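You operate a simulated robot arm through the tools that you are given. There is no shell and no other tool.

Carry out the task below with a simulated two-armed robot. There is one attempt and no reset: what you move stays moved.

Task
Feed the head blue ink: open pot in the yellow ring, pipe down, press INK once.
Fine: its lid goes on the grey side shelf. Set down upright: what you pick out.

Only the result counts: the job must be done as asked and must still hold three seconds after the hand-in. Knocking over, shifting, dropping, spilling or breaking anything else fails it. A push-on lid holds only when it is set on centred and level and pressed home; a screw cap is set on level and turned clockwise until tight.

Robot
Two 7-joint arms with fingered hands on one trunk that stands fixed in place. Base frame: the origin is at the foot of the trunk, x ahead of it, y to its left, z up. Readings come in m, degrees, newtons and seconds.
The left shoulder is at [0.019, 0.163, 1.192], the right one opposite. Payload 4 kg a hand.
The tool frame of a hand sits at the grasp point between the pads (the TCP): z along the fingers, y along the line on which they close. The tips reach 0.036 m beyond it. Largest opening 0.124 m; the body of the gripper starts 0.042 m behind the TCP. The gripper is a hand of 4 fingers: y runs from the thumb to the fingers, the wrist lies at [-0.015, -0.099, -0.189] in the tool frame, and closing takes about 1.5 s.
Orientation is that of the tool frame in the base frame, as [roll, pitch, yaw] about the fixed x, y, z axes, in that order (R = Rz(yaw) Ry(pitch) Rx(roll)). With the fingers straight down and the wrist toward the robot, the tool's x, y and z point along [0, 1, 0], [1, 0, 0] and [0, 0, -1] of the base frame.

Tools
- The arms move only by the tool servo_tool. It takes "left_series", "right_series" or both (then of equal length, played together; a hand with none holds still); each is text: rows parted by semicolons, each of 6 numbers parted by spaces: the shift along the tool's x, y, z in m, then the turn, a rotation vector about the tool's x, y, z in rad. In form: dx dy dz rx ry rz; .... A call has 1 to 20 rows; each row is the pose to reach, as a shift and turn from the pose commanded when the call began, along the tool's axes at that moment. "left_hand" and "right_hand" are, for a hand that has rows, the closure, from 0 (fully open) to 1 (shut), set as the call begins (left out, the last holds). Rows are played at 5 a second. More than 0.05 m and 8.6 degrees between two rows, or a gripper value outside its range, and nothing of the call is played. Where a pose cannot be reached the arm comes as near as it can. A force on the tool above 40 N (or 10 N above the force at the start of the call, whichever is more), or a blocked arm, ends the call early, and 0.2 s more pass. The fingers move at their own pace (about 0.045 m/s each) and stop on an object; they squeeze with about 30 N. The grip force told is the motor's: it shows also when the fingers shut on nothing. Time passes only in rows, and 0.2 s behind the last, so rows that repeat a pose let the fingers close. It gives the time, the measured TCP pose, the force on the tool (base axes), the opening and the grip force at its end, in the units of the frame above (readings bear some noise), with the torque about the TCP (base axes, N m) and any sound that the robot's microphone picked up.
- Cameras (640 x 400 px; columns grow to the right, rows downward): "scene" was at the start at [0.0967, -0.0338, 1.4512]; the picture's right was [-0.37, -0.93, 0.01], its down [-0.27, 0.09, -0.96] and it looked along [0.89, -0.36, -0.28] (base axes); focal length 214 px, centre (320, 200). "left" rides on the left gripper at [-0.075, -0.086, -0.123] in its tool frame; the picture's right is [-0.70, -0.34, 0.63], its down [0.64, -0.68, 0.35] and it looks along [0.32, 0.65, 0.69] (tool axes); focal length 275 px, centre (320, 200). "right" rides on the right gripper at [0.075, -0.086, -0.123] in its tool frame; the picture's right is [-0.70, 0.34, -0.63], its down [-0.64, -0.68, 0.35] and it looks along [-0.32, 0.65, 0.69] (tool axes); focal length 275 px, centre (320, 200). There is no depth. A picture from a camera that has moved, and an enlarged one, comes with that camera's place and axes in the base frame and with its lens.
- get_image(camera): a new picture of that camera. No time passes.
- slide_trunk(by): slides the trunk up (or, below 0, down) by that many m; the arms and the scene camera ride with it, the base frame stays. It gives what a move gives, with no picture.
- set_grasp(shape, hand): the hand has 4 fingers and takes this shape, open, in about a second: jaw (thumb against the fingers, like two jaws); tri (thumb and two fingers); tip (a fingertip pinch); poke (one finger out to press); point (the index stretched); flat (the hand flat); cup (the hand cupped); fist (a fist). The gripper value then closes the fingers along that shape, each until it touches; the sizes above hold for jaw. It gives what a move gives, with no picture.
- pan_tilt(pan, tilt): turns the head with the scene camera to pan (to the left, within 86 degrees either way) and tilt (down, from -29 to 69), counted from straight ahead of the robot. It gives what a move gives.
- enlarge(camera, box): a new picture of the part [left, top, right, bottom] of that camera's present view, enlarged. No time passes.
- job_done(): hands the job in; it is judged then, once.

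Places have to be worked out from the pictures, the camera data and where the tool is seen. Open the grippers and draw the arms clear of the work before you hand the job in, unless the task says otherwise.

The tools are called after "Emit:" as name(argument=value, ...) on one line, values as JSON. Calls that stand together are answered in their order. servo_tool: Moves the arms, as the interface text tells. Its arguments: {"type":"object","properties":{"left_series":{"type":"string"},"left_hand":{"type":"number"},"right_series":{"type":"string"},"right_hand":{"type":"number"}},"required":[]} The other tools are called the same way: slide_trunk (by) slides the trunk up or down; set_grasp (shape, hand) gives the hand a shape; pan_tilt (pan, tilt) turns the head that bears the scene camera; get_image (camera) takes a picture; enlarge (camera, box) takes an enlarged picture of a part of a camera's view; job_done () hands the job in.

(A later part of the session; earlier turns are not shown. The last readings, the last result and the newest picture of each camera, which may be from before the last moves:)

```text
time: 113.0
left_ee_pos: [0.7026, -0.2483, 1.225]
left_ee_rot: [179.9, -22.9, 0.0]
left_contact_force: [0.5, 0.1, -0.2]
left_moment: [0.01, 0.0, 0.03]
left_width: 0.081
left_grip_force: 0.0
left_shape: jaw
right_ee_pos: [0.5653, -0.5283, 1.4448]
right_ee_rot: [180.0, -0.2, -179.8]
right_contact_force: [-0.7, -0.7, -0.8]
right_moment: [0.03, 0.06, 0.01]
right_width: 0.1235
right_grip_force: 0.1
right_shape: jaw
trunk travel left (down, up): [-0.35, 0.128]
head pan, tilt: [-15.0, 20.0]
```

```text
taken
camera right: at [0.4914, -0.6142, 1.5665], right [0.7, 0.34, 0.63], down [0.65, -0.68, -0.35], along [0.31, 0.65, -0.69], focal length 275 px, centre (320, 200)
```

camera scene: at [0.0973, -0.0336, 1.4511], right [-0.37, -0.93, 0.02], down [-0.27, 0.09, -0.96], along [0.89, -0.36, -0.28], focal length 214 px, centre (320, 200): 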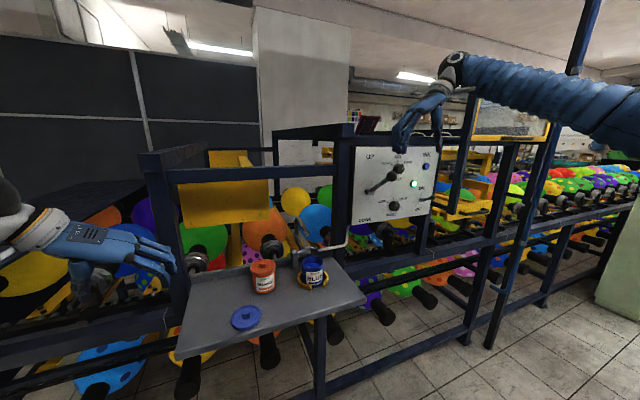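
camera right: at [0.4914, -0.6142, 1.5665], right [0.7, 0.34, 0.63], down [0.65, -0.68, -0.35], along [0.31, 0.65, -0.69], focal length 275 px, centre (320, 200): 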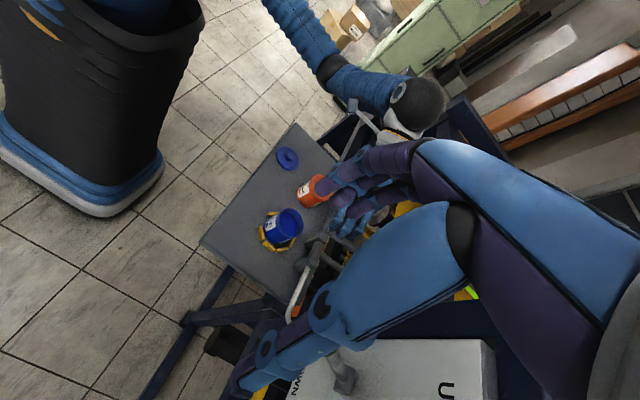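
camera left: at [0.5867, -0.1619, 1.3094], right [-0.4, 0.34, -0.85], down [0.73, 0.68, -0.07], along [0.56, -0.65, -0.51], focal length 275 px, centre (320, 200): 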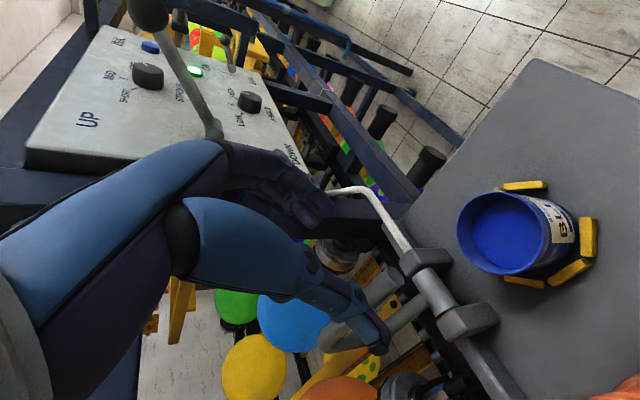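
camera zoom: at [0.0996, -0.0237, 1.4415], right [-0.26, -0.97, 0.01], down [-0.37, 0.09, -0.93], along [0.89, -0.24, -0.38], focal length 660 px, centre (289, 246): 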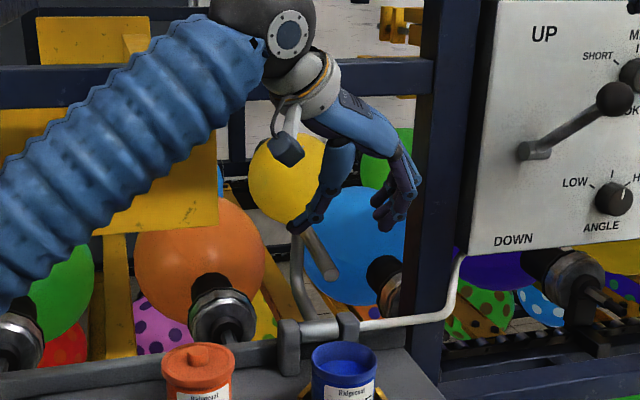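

The pipe's tip segment lies between thumb and fingers below the hand (y ≈ -0.246). I'll descend along the hand axis so the segment sits between the fingers, then check.

Emit:
servo_tool(left_series="0.003 -0.001 0.023 0 0 0; 0.006 -0.001 0.046 0 0 0; 0.009 -0.001 0.069 0 0 0; 0.0121 -0.001 0.0909 0 0 0; 0.0121 -0.001 0.0909 0 0 0")

Emit:
enlarge(camera="scene", box=[280, 150, 380, 240])

Emit:
enlarge(camera="left", box=[220, 180, 480, 380])

```text
time: 114.2
left_ee_pos: [0.7513, -0.2473, 1.1471]
left_ee_rot: [180.0, -22.9, 0.0]
left_contact_force: [0.0, 0.3, 0.5]
left_moment: [-0.02, 0.01, 0.0]
left_width: 0.0807
left_grip_force: 0.0
left_shape: jaw
right_ee_pos: [0.5661, -0.5279, 1.4454]
right_ee_rot: [179.9, -0.2, -179.8]
right_contact_force: [-0.5, -0.3, 0.9]
right_moment: [0.01, -0.02, -0.02]
right_width: 0.1237
right_grip_force: 0.1
right_shape: jaw
trunk travel left (down, up): [-0.35, 0.128]
head pan, tilt: [-15.0, 20.0]
```

```text
4.44 times, centred on (330, 195) of scene
camera zoom: at [0.099, -0.0235, 1.4416], right [-0.26, -0.97, 0.01], down [-0.37, 0.09, -0.93], along [0.89, -0.24, -0.38], focal length 953 px, centre (276, 222)
```

zoom: 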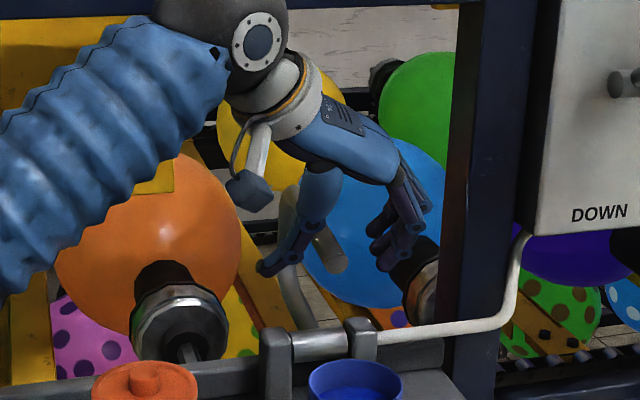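

```text
2.00 times, centred on (350, 280) of left
camera zoom: at [0.6328, -0.1611, 1.231], right [-0.39, 0.34, -0.86], down [0.73, 0.68, -0.07], along [0.56, -0.65, -0.51], focal length 551 px, centre (260, 40)
```

zoom: 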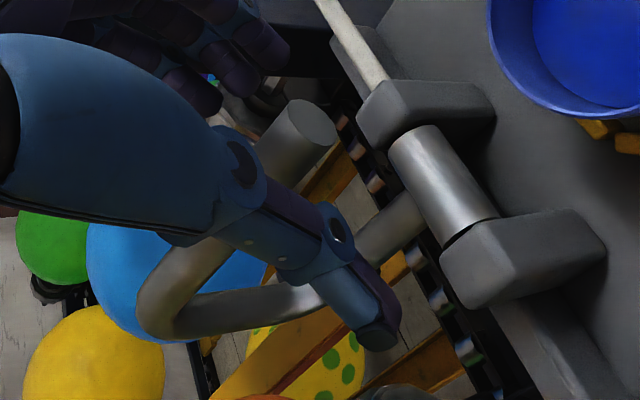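

The pipe's tip segment is between the thumb and fingers. Closing on it.

Emit:
servo_tool(left_series="0 0 0 0 0 0; 0 0 0 0 0 0; 0 0 0 0 0 0; 0 0 0 0 0 0; 0 0 0 0 0 0; 0 0 0 0 0 0; 0 0 0 0 0 0; 0 0 0 0 0 0", left_hand=1)

Emit:
enlarge(camera="left", box=[220, 180, 480, 380])

Emit:
enlarge(camera="scene", box=[280, 150, 380, 240])

```text
time: 116.0
left_ee_pos: [0.7508, -0.2465, 1.1472]
left_ee_rot: [180.0, -22.9, 0.1]
left_contact_force: [-1.1, 5.3, -3.0]
left_moment: [-0.03, 0.04, -0.2]
left_width: 0.0163
left_grip_force: 30.5
left_shape: jaw
right_ee_pos: [0.5654, -0.5272, 1.444]
right_ee_rot: [179.9, -0.1, -179.8]
right_contact_force: [0.2, 0.0, -0.4]
right_moment: [0.01, 0.02, 0.01]
right_width: 0.1239
right_grip_force: 0.1
right_shape: jaw
trunk travel left (down, up): [-0.35, 0.128]
head pan, tilt: [-15.0, 20.0]
```

```text
2.00 times, centred on (350, 280) of left
camera zoom: at [0.6334, -0.1605, 1.2305], right [-0.4, 0.34, -0.85], down [0.73, 0.68, -0.07], along [0.56, -0.65, -0.51], focal length 551 px, centre (260, 40)
```

zoom: 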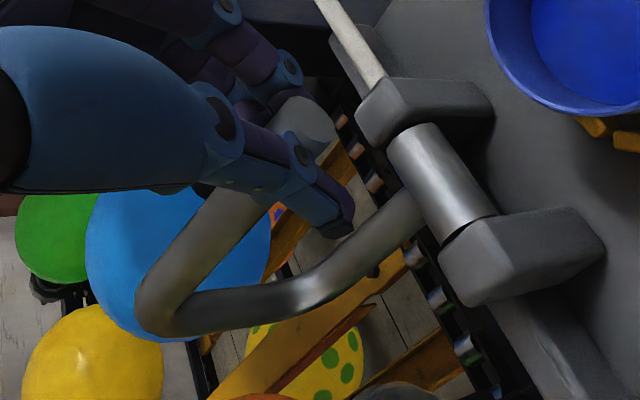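

```text
4.44 times, centred on (330, 195) of scene
camera zoom: at [0.0997, -0.0231, 1.4414], right [-0.26, -0.97, 0.01], down [-0.37, 0.09, -0.93], along [0.89, -0.24, -0.38], focal length 953 px, centre (276, 222)
```

zoom: 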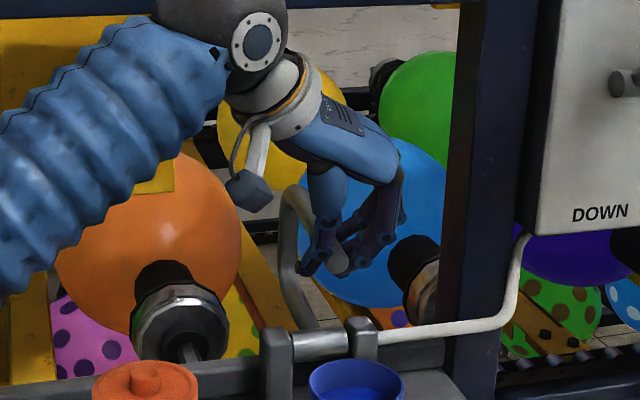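

The pipe is pinched ~2.5 cm from its tip. The hinge refines to about (0.785, 1.035), so the pipe swings ~90° to stand vertically in the pot. I'll swing the first 20° along the arc and check forces.

Emit:
servo_tool(left_series="-0.0085 0 -0.0007 0 0 0; -0.0171 0 -0.0007 0 0 0; -0.0255 0 0.0001 0 0 0; -0.0339 0 0.0015 0 0 0; -0.0339 0 0.0015 0 0 0")

Emit:
enlarge(camera="left", box=[220, 180, 480, 380])

Emit:
enlarge(camera="scene", box=[280, 150, 380, 240])

```text
time: 117.2
left_ee_pos: [0.7213, -0.2465, 1.132]
left_ee_rot: [179.9, -22.8, 0.2]
left_contact_force: [8.0, 3.5, -5.4]
left_moment: [-0.01, -0.38, -0.03]
left_width: 0.0143
left_grip_force: 30.1
left_shape: jaw
right_ee_pos: [0.5657, -0.5271, 1.4456]
right_ee_rot: [180.0, -0.2, -179.8]
right_contact_force: [0.4, 0.0, -0.5]
right_moment: [0.01, 0.01, -0.02]
right_width: 0.1237
right_grip_force: 0.1
right_shape: jaw
trunk travel left (down, up): [-0.35, 0.128]
head pan, tilt: [-15.0, 20.0]
```

```text
2.00 times, centred on (350, 280) of left
camera zoom: at [0.6044, -0.1592, 1.2153], right [-0.4, 0.34, -0.85], down [0.73, 0.68, -0.07], along [0.56, -0.65, -0.52], focal length 551 px, centre (260, 40)
```

zoom: 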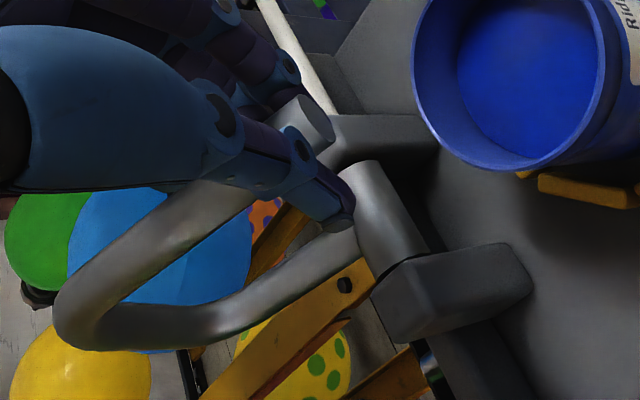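

```text
4.44 times, centred on (330, 195) of scene
camera zoom: at [0.1007, -0.0233, 1.4413], right [-0.26, -0.97, 0.01], down [-0.37, 0.09, -0.93], along [0.89, -0.24, -0.38], focal length 953 px, centre (276, 222)
```

zoom: 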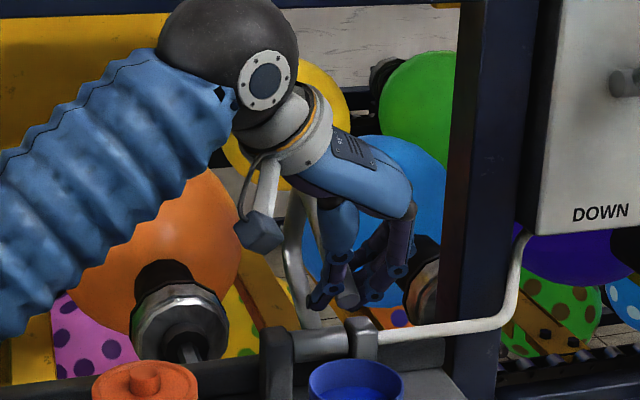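

The pipe swings with modest force. I'll continue another ~18°, staying above the pot rim.

Emit:
servo_tool(left_series="-0.0083 0 0.0023 0 0 0; -0.0162 0 0.0052 0 0 0; -0.0239 0 0.0088 0 0 0; -0.028 0 0.011 0 0 0; -0.028 0 0.011 0 0 0")

Emit:
enlarge(camera="left", box=[220, 180, 480, 380])

Emit:
enlarge(camera="scene", box=[280, 150, 380, 240])

```text
time: 118.4
left_ee_pos: [0.7014, -0.2441, 1.1101]
left_ee_rot: [-179.9, -22.8, 0.0]
left_contact_force: [10.6, 11.3, -3.1]
left_moment: [0.19, -0.5, 0.12]
left_width: 0.0135
left_grip_force: 29.2
left_shape: jaw
right_ee_pos: [0.5672, -0.5271, 1.4443]
right_ee_rot: [179.9, -0.1, -179.8]
right_contact_force: [-0.4, 0.3, 0.8]
right_moment: [0.04, -0.01, 0.02]
right_width: 0.1234
right_grip_force: 0.0
right_shape: jaw
trunk travel left (down, up): [-0.35, 0.128]
head pan, tilt: [-15.0, 20.0]
```

```text
2.00 times, centred on (350, 280) of left
camera zoom: at [0.5833, -0.1592, 1.1942], right [-0.4, 0.34, -0.85], down [0.73, 0.68, -0.07], along [0.56, -0.65, -0.51], focal length 551 px, centre (260, 40)
```

zoom: 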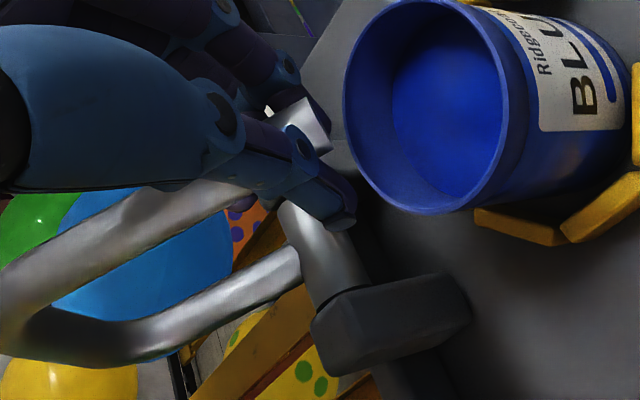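

```text
4.44 times, centred on (330, 195) of scene
camera zoom: at [0.1007, -0.0225, 1.4414], right [-0.26, -0.97, 0.01], down [-0.37, 0.09, -0.93], along [0.89, -0.24, -0.38], focal length 953 px, centre (276, 222)
```

zoom: 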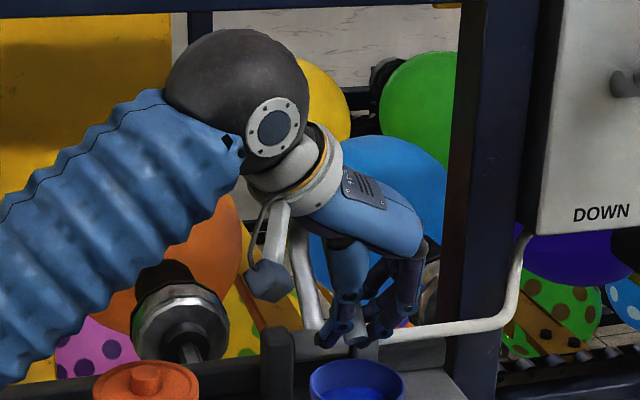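

The pipe is about 38° forward. I'll loosen the grip slightly to see whether the pipe holds its angle by itself, so I can regrip it higher near its bend.

Emit:
servo_tool(left_series="0 0 0 0 0 0; 0 0 0 0 0 0; 0 0 0 0 0 0", left_hand=0.7)

Emit:
enlarge(camera="left", box=[220, 180, 480, 380])

Emit:
enlarge(camera="scene", box=[280, 150, 380, 240])

```text
time: 119.2
left_ee_pos: [0.7002, -0.2463, 1.1103]
left_ee_rot: [179.8, -22.9, 0.1]
left_contact_force: [0.0, 1.1, 0.1]
left_moment: [-0.04, -0.01, -0.02]
left_width: 0.0368
left_grip_force: 0.0
left_shape: jaw
right_ee_pos: [0.5643, -0.5276, 1.4457]
right_ee_rot: [-180.0, -0.2, -179.7]
right_contact_force: [-0.6, -0.7, 0.1]
right_moment: [0.0, 0.03, 0.02]
right_width: 0.1238
right_grip_force: 0.0
right_shape: jaw
trunk travel left (down, up): [-0.35, 0.128]
head pan, tilt: [-15.0, 20.0]
```

```text
2.00 times, centred on (350, 280) of left
camera zoom: at [0.582, -0.1603, 1.1949], right [-0.4, 0.34, -0.85], down [0.73, 0.68, -0.07], along [0.56, -0.65, -0.51], focal length 551 px, centre (260, 40)
```

zoom: 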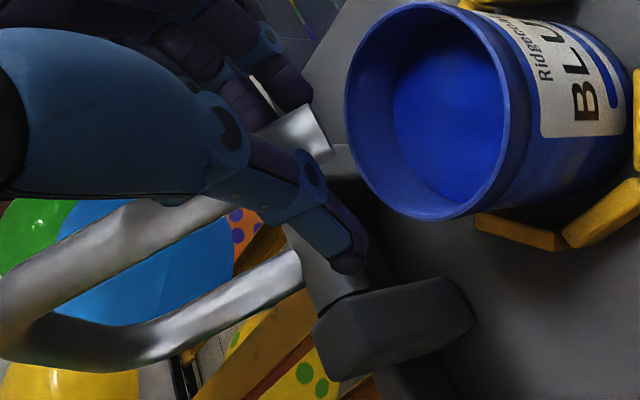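

```text
4.44 times, centred on (330, 195) of scene
camera zoom: at [0.0997, -0.0231, 1.4415], right [-0.26, -0.97, 0.01], down [-0.37, 0.09, -0.93], along [0.89, -0.24, -0.38], focal length 953 px, centre (276, 222)
```

zoom: 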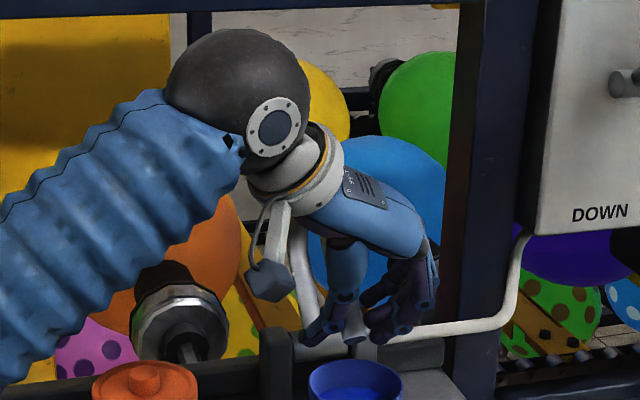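

The pipe holds its angle by friction. I'll open, back off along the hand axis, shift up along the pipe toward its bend, and come back down around it.

Emit:
servo_tool(left_series="0 0 -0.015 0 0 0; 0 0 -0.035 0 0 0; 0.025 0 -0.05 0 0 0; 0.05 0 -0.06 0 0 0; 0.0745 0 -0.0605 0 0 0; 0.0746 0 -0.045 0 0 0; 0.0746 0 -0.032 0 0 0; 0.0746 0 -0.032 0 0 0", left_hand=0.4)

Emit:
enlarge(camera="left", box=[220, 180, 480, 380])

Emit:
enlarge(camera="scene", box=[280, 150, 380, 240])

```text
time: 121.0
left_ee_pos: [0.7582, -0.2472, 1.1679]
left_ee_rot: [-180.0, -23.0, 0.0]
left_contact_force: [0.2, 0.7, 0.2]
left_moment: [0.0, 0.03, 0.0]
left_width: 0.074
left_grip_force: 0.1
left_shape: jaw
right_ee_pos: [0.5652, -0.5281, 1.4463]
right_ee_rot: [179.8, -0.1, -179.8]
right_contact_force: [0.5, 1.1, -0.7]
right_moment: [0.03, -0.03, 0.03]
right_width: 0.1238
right_grip_force: 0.0
right_shape: jaw
trunk travel left (down, up): [-0.35, 0.128]
head pan, tilt: [-15.0, 20.0]
```

```text
2.00 times, centred on (350, 280) of left
camera zoom: at [0.6404, -0.1608, 1.252], right [-0.4, 0.34, -0.85], down [0.73, 0.68, -0.07], along [0.56, -0.65, -0.51], focal length 551 px, centre (260, 40)
```

zoom: 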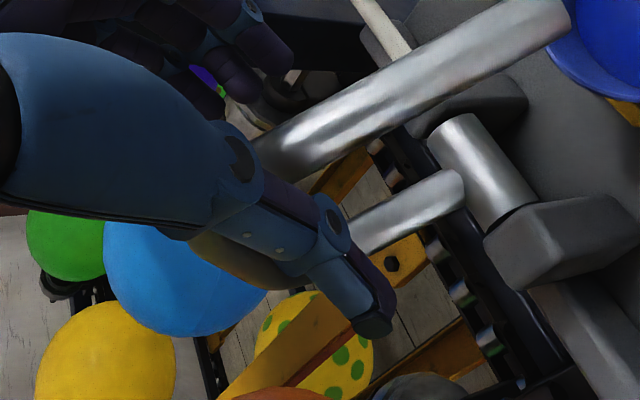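

```text
4.44 times, centred on (330, 195) of scene
camera zoom: at [0.0994, -0.0236, 1.4415], right [-0.26, -0.97, 0.01], down [-0.37, 0.09, -0.93], along [0.89, -0.24, -0.38], focal length 953 px, centre (276, 222)
```

zoom: 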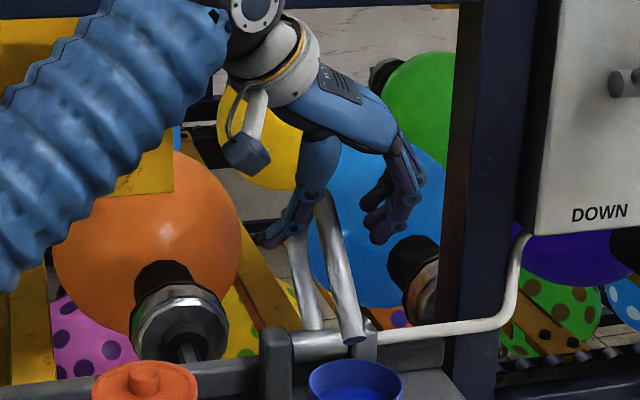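

The pipe's upper part is now between thumb and fingers. Closing on it.

Emit:
servo_tool(left_series="0 0 0 0 0 0; 0 0 0 0 0 0; 0 0 0 0 0 0; 0 0 0 0 0 0; 0 0 0 0 0 0; 0 0 0 0 0 0; 0 0 0 0 0 0", left_hand=1)

Emit:
enlarge(camera="left", box=[220, 180, 480, 380])

Emit:
enlarge(camera="scene", box=[280, 150, 380, 240])

```text
time: 122.6
left_ee_pos: [0.7584, -0.2458, 1.1675]
left_ee_rot: [180.0, -22.9, 0.2]
left_contact_force: [0.7, 6.1, -1.8]
left_moment: [0.03, 0.07, -0.02]
left_width: 0.0158
left_grip_force: 29.7
left_shape: jaw
right_ee_pos: [0.5657, -0.5282, 1.4443]
right_ee_rot: [180.0, -0.1, -179.8]
right_contact_force: [-0.5, 0.0, -0.4]
right_moment: [-0.03, -0.02, -0.03]
right_width: 0.1238
right_grip_force: 0.0
right_shape: jaw
trunk travel left (down, up): [-0.35, 0.128]
head pan, tilt: [-15.0, 20.0]
```

```text
2.00 times, centred on (350, 280) of left
camera zoom: at [0.641, -0.1599, 1.2518], right [-0.4, 0.34, -0.85], down [0.73, 0.68, -0.07], along [0.56, -0.65, -0.51], focal length 551 px, centre (260, 40)
```

zoom: 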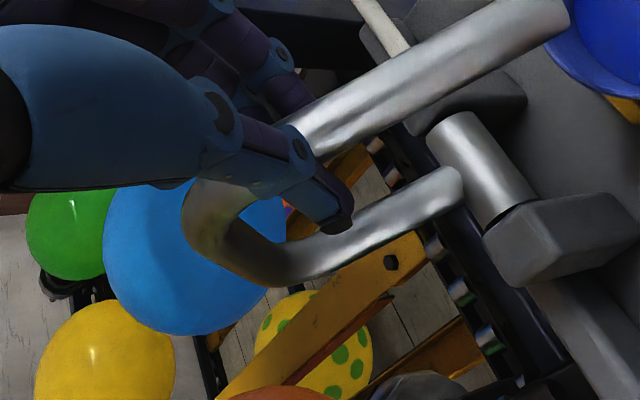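

```text
4.44 times, centred on (330, 195) of scene
camera zoom: at [0.0998, -0.023, 1.4414], right [-0.26, -0.97, 0.01], down [-0.37, 0.09, -0.93], along [0.89, -0.24, -0.38], focal length 953 px, centre (276, 222)
```

zoom: 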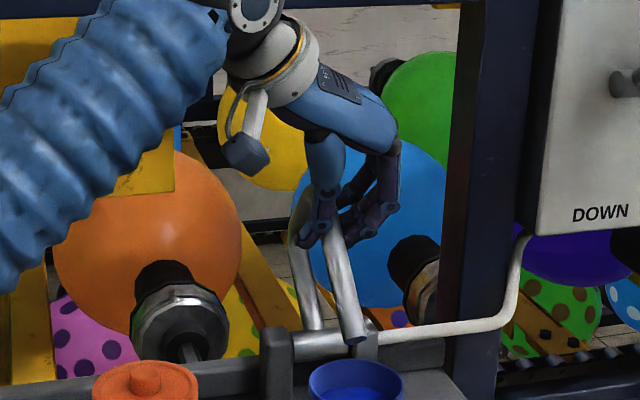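

Gripped near the bend. I'll swing another 10° so the tip comes just above the pot's mouth, then check its alignment.

Emit:
servo_tool(left_series="-0.0048 0 -0.001 0 0 0; -0.0096 0 -0.0019 0 0 0; -0.0146 0 -0.0025 0 0 0; -0.0195 0 -0.003 0 0 0; -0.0195 0 -0.003 0 0 0")

Emit:
enlarge(camera="left", box=[260, 140, 520, 340])

Emit:
enlarge(camera="scene", box=[290, 170, 370, 240])

Emit:
enlarge(camera="right", box=[230, 180, 350, 300])

```text
time: 123.8
left_ee_pos: [0.7383, -0.2458, 1.1622]
left_ee_rot: [180.0, -22.8, 0.2]
left_contact_force: [5.0, 6.7, -7.9]
left_moment: [0.0, -0.21, 0.07]
left_width: 0.0148
left_grip_force: 30.5
left_shape: jaw
right_ee_pos: [0.5672, -0.5272, 1.4446]
right_ee_rot: [179.8, -0.3, -179.8]
right_contact_force: [0.0, -0.3, 0.1]
right_moment: [-0.03, -0.01, -0.02]
right_width: 0.1239
right_grip_force: 0.1
right_shape: jaw
trunk travel left (down, up): [-0.35, 0.128]
head pan, tilt: [-15.0, 20.0]
```

```text
2.00 times, centred on (390, 240) of left
camera zoom: at [0.6204, -0.1593, 1.2465], right [-0.4, 0.34, -0.85], down [0.73, 0.68, -0.07], along [0.56, -0.65, -0.52], focal length 551 px, centre (180, 120)
```

zoom: 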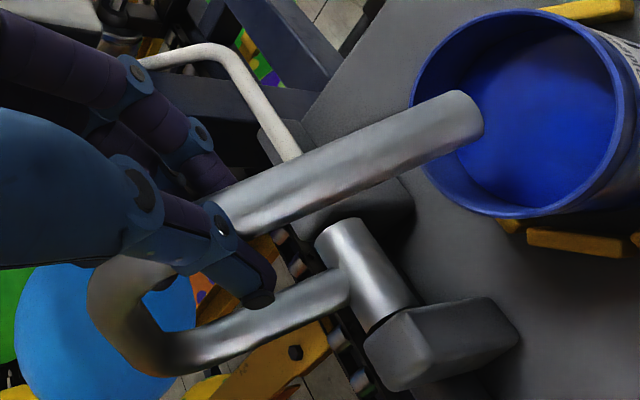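

```text
5.71 times, centred on (330, 205) of scene
camera zoom: at [0.1007, -0.0232, 1.4413], right [-0.26, -0.97, 0.01], down [-0.37, 0.09, -0.93], along [0.89, -0.24, -0.38], focal length 1226 px, centre (263, 171)
```

zoom: 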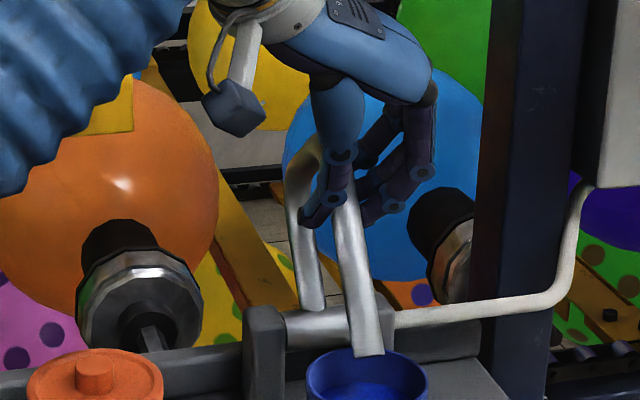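

```text
3.33 times, centred on (290, 240) of right
camera zoom: at [0.4927, -0.6136, 1.5663], right [0.7, 0.34, 0.63], down [0.65, -0.68, -0.35], along [0.31, 0.65, -0.69], focal length 918 px, centre (420, 67)
```

zoom: 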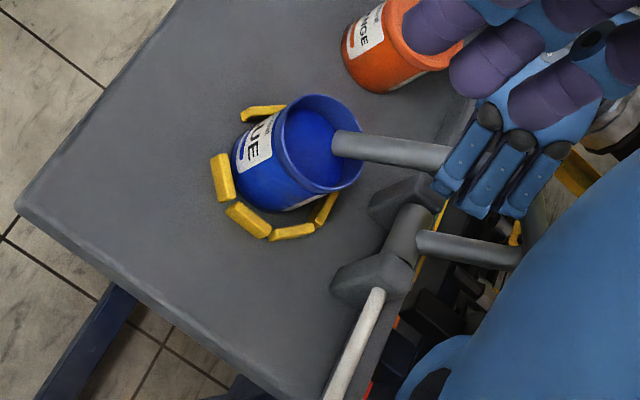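

The tip is at (0.688, 1.066), right over the pot's mouth and matching the arc model. I'll swing on another 20°, dipping it into the pot.

Emit:
servo_tool(left_series="-0.005 0 -0.0002 0 0 0; -0.0099 0 -0.0002 0 0 0; -0.0149 0 0.0001 0 0 0; -0.0198 0 0.0004 0 0 0; -0.0247 0 0.001 0 0 0; -0.0296 0 0.0019 0 0 0; -0.0344 0 0.003 0 0 0; -0.0392 0 0.0043 0 0 0; -0.0392 0 0.0043 0 0 0")

Emit:
enlarge(camera="left", box=[260, 140, 520, 340])

Emit:
enlarge(camera="right", box=[230, 180, 350, 300])

Emit:
enlarge(camera="scene", box=[290, 170, 370, 240])

```text
time: 125.8
left_ee_pos: [0.7035, -0.245, 1.1442]
left_ee_rot: [-180.0, -22.9, 0.1]
left_contact_force: [15.6, 12.7, -14.6]
left_moment: [0.08, -0.52, 0.21]
left_width: 0.0149
left_grip_force: 29.9
left_shape: jaw
right_ee_pos: [0.5684, -0.5274, 1.4445]
right_ee_rot: [179.9, -0.2, -179.9]
right_contact_force: [0.5, 0.0, 0.0]
right_moment: [-0.03, -0.02, -0.02]
right_width: 0.1237
right_grip_force: 0.1
right_shape: jaw
trunk travel left (down, up): [-0.35, 0.128]
head pan, tilt: [-15.0, 20.0]
```

```text
2.00 times, centred on (390, 240) of left
camera zoom: at [0.5865, -0.16, 1.2284], right [-0.4, 0.34, -0.85], down [0.73, 0.68, -0.07], along [0.56, -0.65, -0.52], focal length 551 px, centre (180, 120)
```

zoom: 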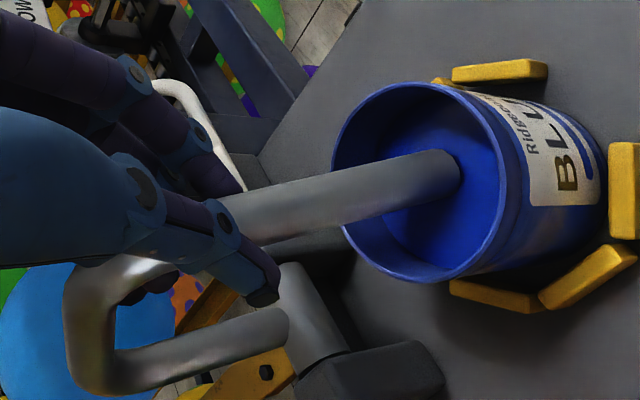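

```text
3.33 times, centred on (290, 240) of right
camera zoom: at [0.4941, -0.6129, 1.5661], right [0.7, 0.34, 0.63], down [0.65, -0.68, -0.35], along [0.31, 0.65, -0.69], focal length 918 px, centre (420, 67)
```

zoom: 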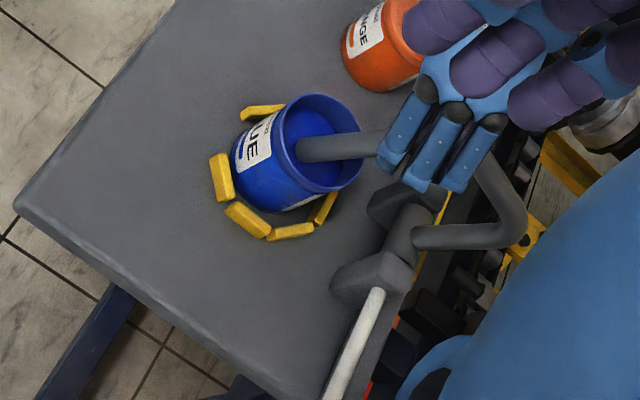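

```text
5.71 times, centred on (330, 205) of scene
camera zoom: at [0.102, -0.0225, 1.4413], right [-0.26, -0.97, 0.01], down [-0.37, 0.09, -0.92], along [0.89, -0.24, -0.38], focal length 1226 px, centre (263, 171)
```

zoom: 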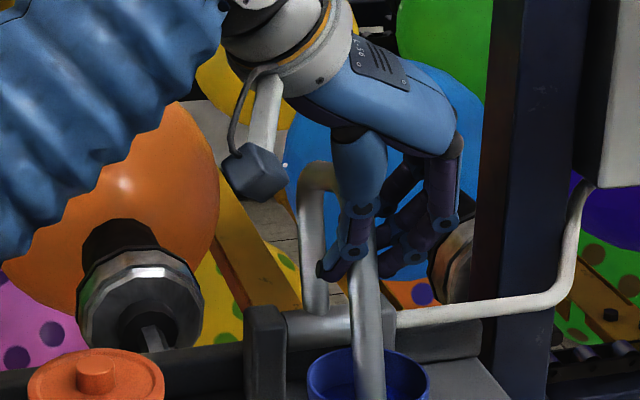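

It's dipping centrally into the pot. Forces suggest my arc radius is a few mm large, so I'll correct inward and continue another 10°.

Emit:
servo_tool(left_series="0.0009 -0.002 0.0029 0 0 0; -0.0038 -0.002 0.0045 0 0 0; -0.0085 -0.002 0.0061 0 0 0; -0.013 -0.002 0.0081 0 0 0; -0.0175 -0.002 0.0101 0 0 0; -0.0175 -0.002 0.0101 0 0 0")

Emit:
enlarge(camera="left", box=[260, 140, 520, 340])

Emit:
enlarge(camera="right", box=[230, 180, 350, 300])

```text
time: 127.2
left_ee_pos: [0.6904, -0.2458, 1.1278]
left_ee_rot: [179.9, -22.9, 0.0]
left_contact_force: [5.7, 3.9, 0.6]
left_moment: [-0.17, -0.54, 0.12]
left_width: 0.0147
left_grip_force: 29.8
left_shape: jaw
right_ee_pos: [0.5664, -0.5273, 1.4456]
right_ee_rot: [180.0, -0.2, -179.8]
right_contact_force: [0.0, -0.3, 0.3]
right_moment: [0.04, 0.02, -0.01]
right_width: 0.1236
right_grip_force: 0.0
right_shape: jaw
trunk travel left (down, up): [-0.35, 0.128]
head pan, tilt: [-15.0, 20.0]
```

```text
2.00 times, centred on (390, 240) of left
camera zoom: at [0.5729, -0.1586, 1.2134], right [-0.4, 0.34, -0.85], down [0.73, 0.68, -0.07], along [0.56, -0.65, -0.51], focal length 551 px, centre (180, 120)
```

zoom: 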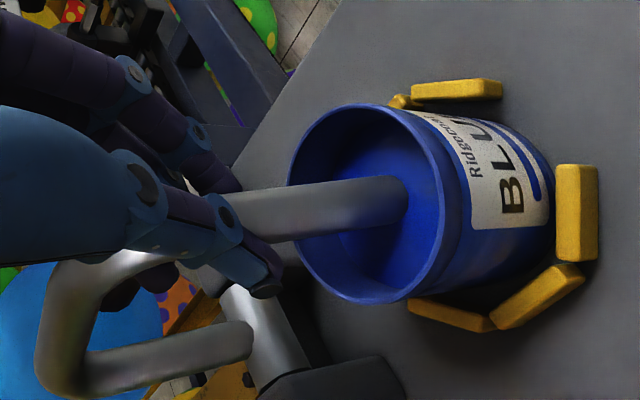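

```text
3.33 times, centred on (290, 240) of right
camera zoom: at [0.4918, -0.6136, 1.5667], right [0.7, 0.34, 0.63], down [0.65, -0.68, -0.35], along [0.31, 0.65, -0.69], focal length 918 px, centre (420, 67)
```

zoom: 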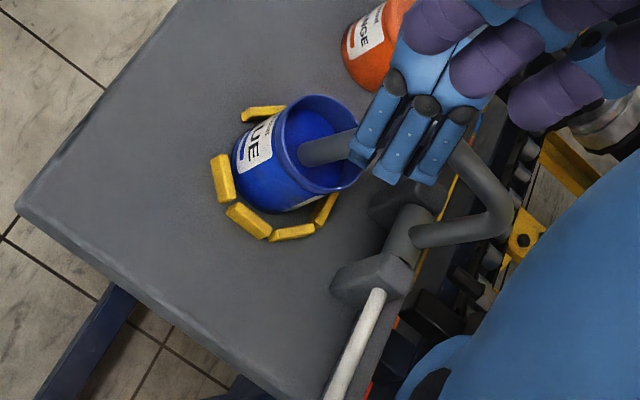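

Smooth, low force. Continuing another 10°.

Emit:
servo_tool(left_series="-0.0043 0 0.0023 0 0 0; -0.0087 0 0.0047 0 0 0; -0.0129 0 0.0074 0 0 0; -0.0169 0 0.0102 0 0 0; -0.0169 0 0.0102 0 0 0")

Emit:
enlarge(camera="left", box=[260, 140, 520, 340])

Emit:
enlarge(camera="right", box=[230, 180, 350, 300])

Emit:
enlarge(camera="scene", box=[290, 170, 370, 240])

```text
time: 128.4
left_ee_pos: [0.6801, -0.2429, 1.1134]
left_ee_rot: [179.9, -22.9, 0.0]
left_contact_force: [4.0, 2.9, 7.4]
left_moment: [-0.35, -0.65, 0.03]
left_width: 0.0146
left_grip_force: 30.2
left_shape: jaw
right_ee_pos: [0.5657, -0.5263, 1.4455]
right_ee_rot: [179.8, -0.2, -179.9]
right_contact_force: [0.6, 0.0, -0.3]
right_moment: [-0.01, -0.01, -0.03]
right_width: 0.1236
right_grip_force: 0.1
right_shape: jaw
trunk travel left (down, up): [-0.35, 0.128]
head pan, tilt: [-15.0, 20.0]
```

```text
2.00 times, centred on (390, 240) of left
camera zoom: at [0.5613, -0.1578, 1.1972], right [-0.39, 0.34, -0.86], down [0.73, 0.68, -0.07], along [0.56, -0.65, -0.51], focal length 551 px, centre (180, 120)
```

zoom: 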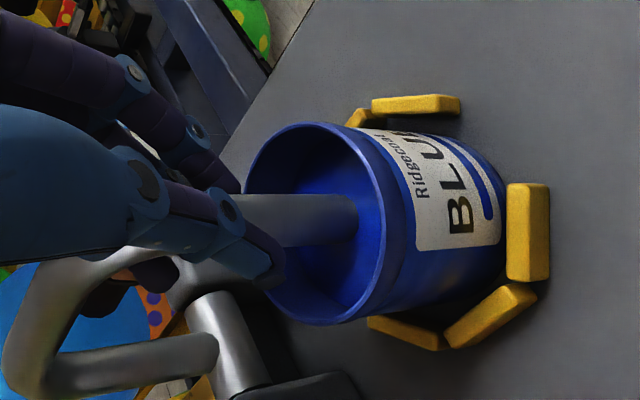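

```text
3.33 times, centred on (290, 240) of right
camera zoom: at [0.491, -0.6135, 1.567], right [0.7, 0.34, 0.63], down [0.65, -0.68, -0.35], along [0.31, 0.65, -0.69], focal length 918 px, centre (420, 67)
```

zoom: 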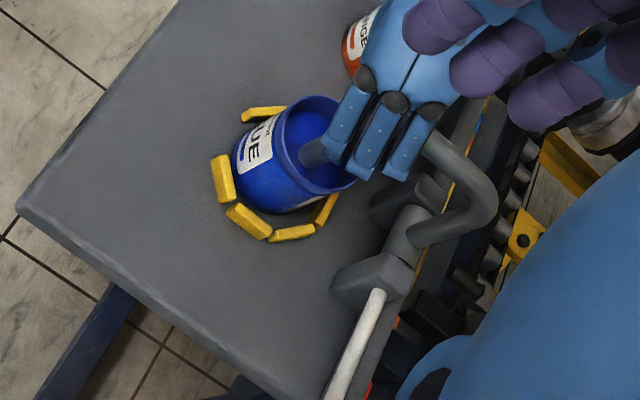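

```text
5.71 times, centred on (330, 205) of scene
camera zoom: at [0.0993, -0.0231, 1.4416], right [-0.26, -0.97, 0.01], down [-0.37, 0.09, -0.93], along [0.89, -0.24, -0.38], focal length 1226 px, centre (263, 171)
```

zoom: 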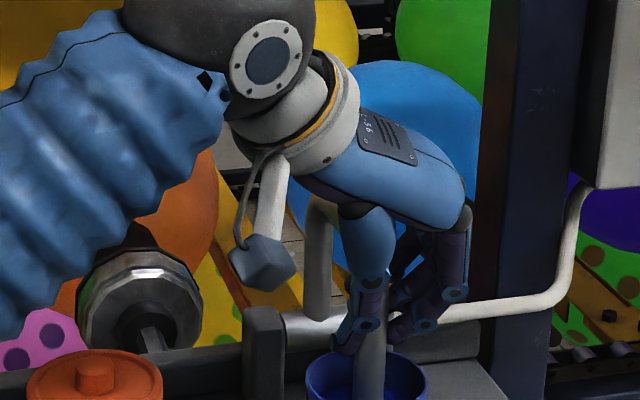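

The grip has slid down the pipe near the rim, and the pipe is at about 70° rather than fully down. I'll open a little, move up along the pipe toward the bend, and regrip.

Emit:
servo_tool(left_series="0 0 0 0 0 0; 0 0 0 0 0 0; 0.0136 0 -0.018 0 0 0; 0.0272 0 -0.036 0 0 0; 0.0272 0 -0.036 0 0 0", left_hand=0.6)

Emit:
enlarge(camera="left", box=[220, 140, 480, 380])

Emit:
enlarge(camera="scene", box=[290, 160, 370, 240])

Emit:
enlarge(camera="right", box=[230, 180, 350, 300])

```text
time: 129.6
left_ee_pos: [0.6895, -0.2445, 1.1548]
left_ee_rot: [179.9, -23.0, 0.0]
left_contact_force: [0.2, 0.2, -0.6]
left_moment: [0.01, 0.01, 0.0]
left_width: 0.0493
left_grip_force: 0.1
left_shape: jaw
right_ee_pos: [0.567, -0.5263, 1.4443]
right_ee_rot: [180.0, -0.3, -179.8]
right_contact_force: [0.1, 0.1, 0.5]
right_moment: [-0.01, 0.03, 0.01]
right_width: 0.1236
right_grip_force: 0.1
right_shape: jaw
trunk travel left (down, up): [-0.35, 0.128]
head pan, tilt: [-15.0, 20.0]
```

```text
1.67 times, centred on (350, 260) of left
camera zoom: at [0.5723, -0.1587, 1.2382], right [-0.4, 0.34, -0.85], down [0.73, 0.68, -0.07], along [0.56, -0.65, -0.51], focal length 459 px, centre (270, 100)
```

zoom: 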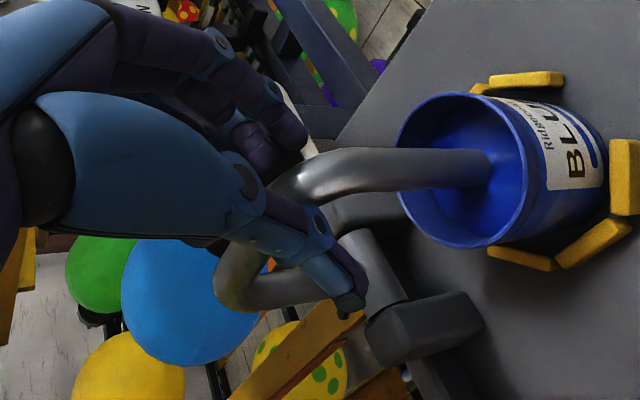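

```text
5.00 times, centred on (330, 200) of scene
camera zoom: at [0.0997, -0.0232, 1.4414], right [-0.26, -0.97, 0.01], down [-0.37, 0.09, -0.93], along [0.89, -0.24, -0.38], focal length 1072 px, centre (270, 200)
```

zoom: 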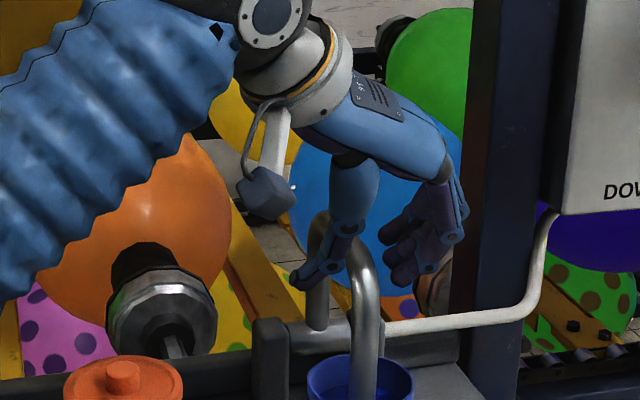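

```text
3.33 times, centred on (290, 240) of right
camera zoom: at [0.4915, -0.6137, 1.5667], right [0.7, 0.34, 0.63], down [0.65, -0.68, -0.35], along [0.31, 0.65, -0.69], focal length 918 px, centre (420, 67)
```

zoom: 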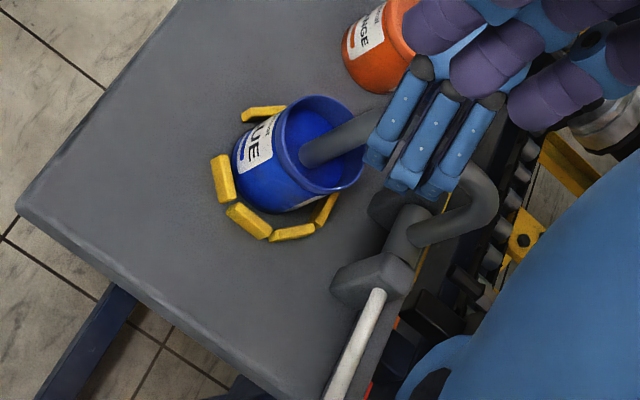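

The pipe now stands vertical in the pot (front bend ≈ (0.687, 1.143), straight down to the ink). To be sure it is fully home, I'll back the hand off upward, close it, and press gently on top of the pipe's front bend.

Emit:
servo_tool(left_series="0 0 -0.02 0 0 0; 0 0 -0.04 0 0 0; 0 0 -0.06 0 0 0; 0 0 -0.06 0 0 0", left_hand=0.4)

Emit:
servo_tool(left_series="0 0 0 0 0 0; 0 0 0 0 0 0; 0 0 0 0 0 0; 0 0 0 0 0 0; 0 0 0 0 0 0; 0 0 0 0 0 0; 0 0 0 0 0 0", left_hand=1)

Emit:
enlarge(camera="left", box=[220, 140, 480, 380])

Emit:
enlarge(camera="scene", box=[290, 150, 370, 240])

Emit:
enlarge(camera="right", box=[230, 180, 350, 300])

```text
time: 130.6
left_ee_pos: [0.6652, -0.2445, 1.2109]
left_ee_rot: [-180.0, -22.9, 0.1]
left_contact_force: [-0.2, 0.0, 0.4]
left_moment: [0.03, 0.01, 0.03]
left_width: 0.0741
left_grip_force: 0.1
left_shape: jaw
right_ee_pos: [0.5657, -0.528, 1.445]
right_ee_rot: [179.9, -0.2, -179.8]
right_contact_force: [0.0, 0.7, 0.0]
right_moment: [0.0, -0.01, -0.04]
right_width: 0.1237
right_grip_force: 0.1
right_shape: jaw
trunk travel left (down, up): [-0.35, 0.128]
head pan, tilt: [-15.0, 20.0]
```

```text
time: 132.2
left_ee_pos: [0.6657, -0.2436, 1.2114]
left_ee_rot: [179.9, -22.9, 0.0]
left_contact_force: [-0.2, 0.9, 0.7]
left_moment: [-0.02, -0.03, 0.02]
left_width: 0.0001
left_grip_force: 29.9
left_shape: jaw
right_ee_pos: [0.567, -0.528, 1.4454]
right_ee_rot: [179.9, -0.3, -179.8]
right_contact_force: [0.7, 0.9, 0.0]
right_moment: [0.03, 0.01, 0.0]
right_width: 0.1236
right_grip_force: 0.1
right_shape: jaw
trunk travel left (down, up): [-0.35, 0.128]
head pan, tilt: [-15.0, 20.0]
```

```text
1.67 times, centred on (350, 260) of left
camera zoom: at [0.548, -0.1583, 1.2951], right [-0.4, 0.34, -0.85], down [0.73, 0.68, -0.07], along [0.56, -0.65, -0.51], focal length 459 px, centre (270, 100)
```

zoom: 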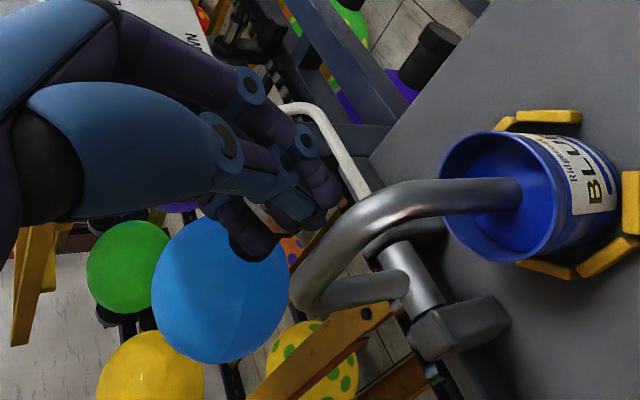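

```text
4.44 times, centred on (330, 195) of scene
camera zoom: at [0.0995, -0.0236, 1.4415], right [-0.26, -0.97, 0.01], down [-0.37, 0.09, -0.93], along [0.89, -0.24, -0.38], focal length 953 px, centre (276, 222)
```

zoom: 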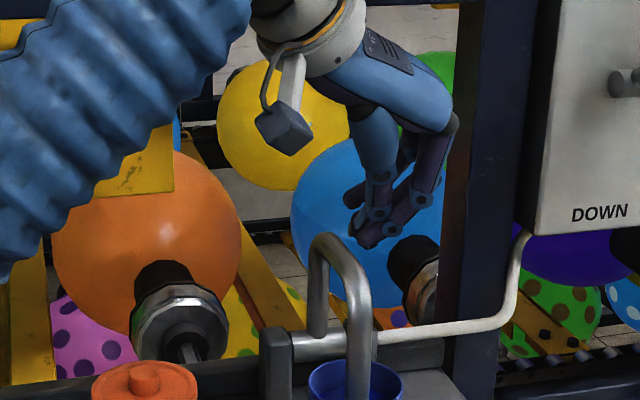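

```text
3.33 times, centred on (290, 240) of right
camera zoom: at [0.4913, -0.6141, 1.5666], right [0.7, 0.34, 0.63], down [0.65, -0.68, -0.35], along [0.31, 0.65, -0.69], focal length 918 px, centre (420, 67)
```

zoom: 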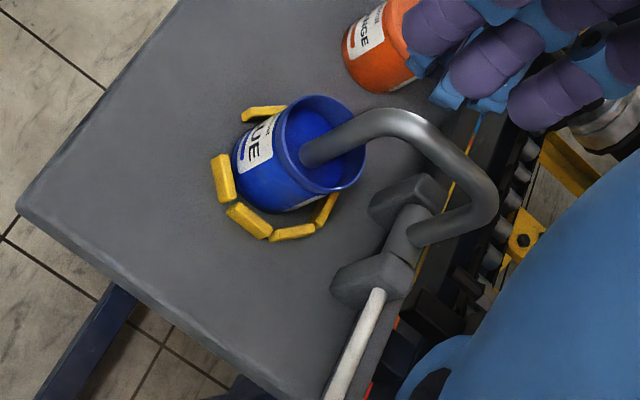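

The pipe leg is inside the pot. I'll press gently straight down on the front bend with the closed fingertips to check if there's more travel.

Emit:
servo_tool(left_series="-0.0039 0.002 0.0092 0 0 0; -0.0078 0.002 0.0184 0 0 0; -0.0078 0.002 0.0184 0 0 0")

Emit:
servo_tool(left_series="-0.0012 0 0.0028 0 0 0; -0.0023 0 0.0055 0 0 0; -0.0023 0 0.0055 0 0 0")

Emit:
enlarge(camera="scene", box=[290, 150, 370, 240])

Emit:
enlarge(camera="left", box=[220, 140, 480, 380])

```text
time: 133.0
left_ee_pos: [0.6659, -0.2457, 1.1918]
left_ee_rot: [-180.0, -22.8, 0.0]
left_contact_force: [-0.1, 0.4, -0.8]
left_moment: [0.01, -0.02, 0.02]
left_width: 0.0001
left_grip_force: 29.7
left_shape: jaw
right_ee_pos: [0.5657, -0.5281, 1.4448]
right_ee_rot: [179.9, -0.3, -179.8]
right_contact_force: [-0.3, -0.2, -0.1]
right_moment: [0.0, 0.04, -0.01]
right_width: 0.1237
right_grip_force: 0.0
right_shape: jaw
trunk travel left (down, up): [-0.35, 0.128]
head pan, tilt: [-15.0, 20.0]
```

```text
time: 133.8
left_ee_pos: [0.6647, -0.2461, 1.1861]
left_ee_rot: [-180.0, -22.9, 0.0]
left_contact_force: [0.3, -0.1, 0.2]
left_moment: [0.0, 0.0, -0.01]
left_width: 0.0
left_grip_force: 30.4
left_shape: jaw
right_ee_pos: [0.5657, -0.5281, 1.4453]
right_ee_rot: [180.0, -0.2, -179.8]
right_contact_force: [0.3, -0.8, -0.4]
right_moment: [0.02, 0.01, -0.01]
right_width: 0.1236
right_grip_force: 0.1
right_shape: jaw
trunk travel left (down, up): [-0.35, 0.128]
head pan, tilt: [-15.0, 20.0]
```

```text
4.44 times, centred on (330, 195) of scene
camera zoom: at [0.0995, -0.0236, 1.4415], right [-0.26, -0.97, 0.01], down [-0.37, 0.09, -0.93], along [0.89, -0.24, -0.38], focal length 953 px, centre (276, 222)
```

zoom: 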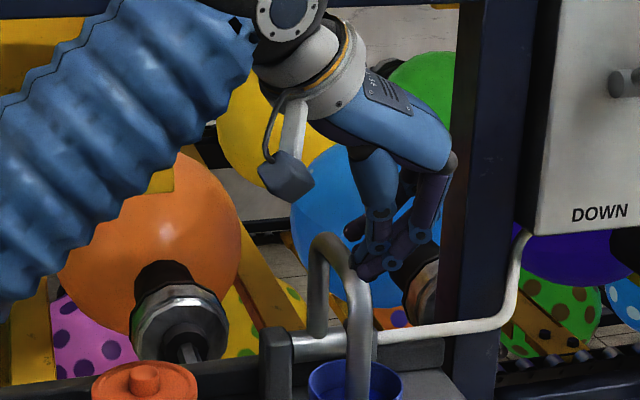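

```text
1.67 times, centred on (350, 260) of left
camera zoom: at [0.548, -0.1597, 1.2695], right [-0.4, 0.34, -0.85], down [0.73, 0.68, -0.07], along [0.56, -0.65, -0.51], focal length 459 px, centre (270, 100)
```

zoom: 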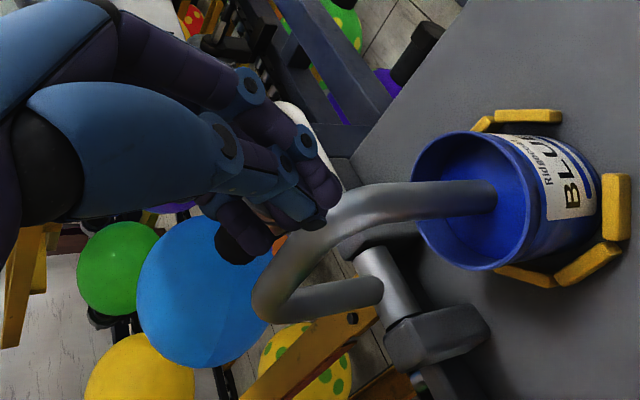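

Not yet in contact. Lowering further in 3 mm steps.

Emit:
servo_tool(left_series="-0.0012 0 0.0028 0 0 0; -0.0023 0 0.0055 0 0 0; -0.0023 0 0.0055 0 0 0")

Emit:
servo_tool(left_series="-0.0012 0 0.0028 0 0 0; -0.0023 0 0.0055 0 0 0; -0.0023 0 0.0055 0 0 0")

Emit:
enlarge(camera="scene", box=[290, 150, 370, 240])

```text
time: 134.6
left_ee_pos: [0.6661, -0.2465, 1.1796]
left_ee_rot: [179.9, -22.9, 0.1]
left_contact_force: [-0.4, -0.2, -0.2]
left_moment: [0.0, -0.03, -0.02]
left_width: 0.0
left_grip_force: 30.0
left_shape: jaw
right_ee_pos: [0.5657, -0.5278, 1.4458]
right_ee_rot: [179.9, -0.3, -179.9]
right_contact_force: [0.3, 1.3, -0.4]
right_moment: [0.01, 0.02, -0.02]
right_width: 0.1236
right_grip_force: 0.1
right_shape: jaw
trunk travel left (down, up): [-0.35, 0.128]
head pan, tilt: [-15.0, 20.0]
```

```text
time: 135.4
left_ee_pos: [0.6665, -0.2455, 1.1753]
left_ee_rot: [180.0, -22.9, 0.0]
left_contact_force: [-0.9, -0.2, 12.5]
left_moment: [-0.07, -0.18, -0.03]
left_width: 0.0001
left_grip_force: 30.1
left_shape: jaw
right_ee_pos: [0.5652, -0.5284, 1.4447]
right_ee_rot: [179.9, -0.2, -179.8]
right_contact_force: [0.0, -0.1, 0.6]
right_moment: [-0.03, 0.0, -0.02]
right_width: 0.1236
right_grip_force: 0.0
right_shape: jaw
trunk travel left (down, up): [-0.35, 0.128]
head pan, tilt: [-15.0, 20.0]
```

```text
4.44 times, centred on (330, 195) of scene
camera zoom: at [0.0985, -0.0234, 1.4417], right [-0.26, -0.97, 0.01], down [-0.37, 0.09, -0.93], along [0.89, -0.24, -0.38], focal length 953 px, centre (276, 222)
```

zoom: 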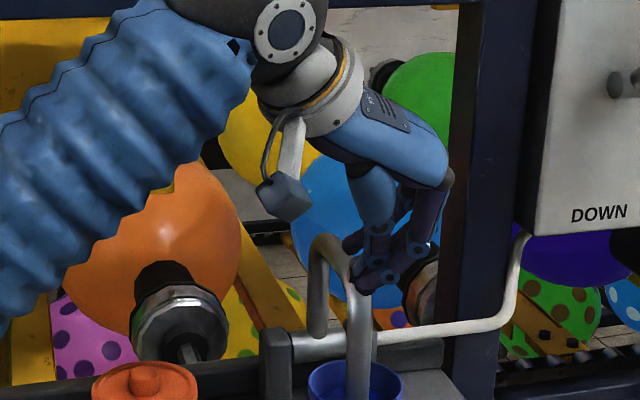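

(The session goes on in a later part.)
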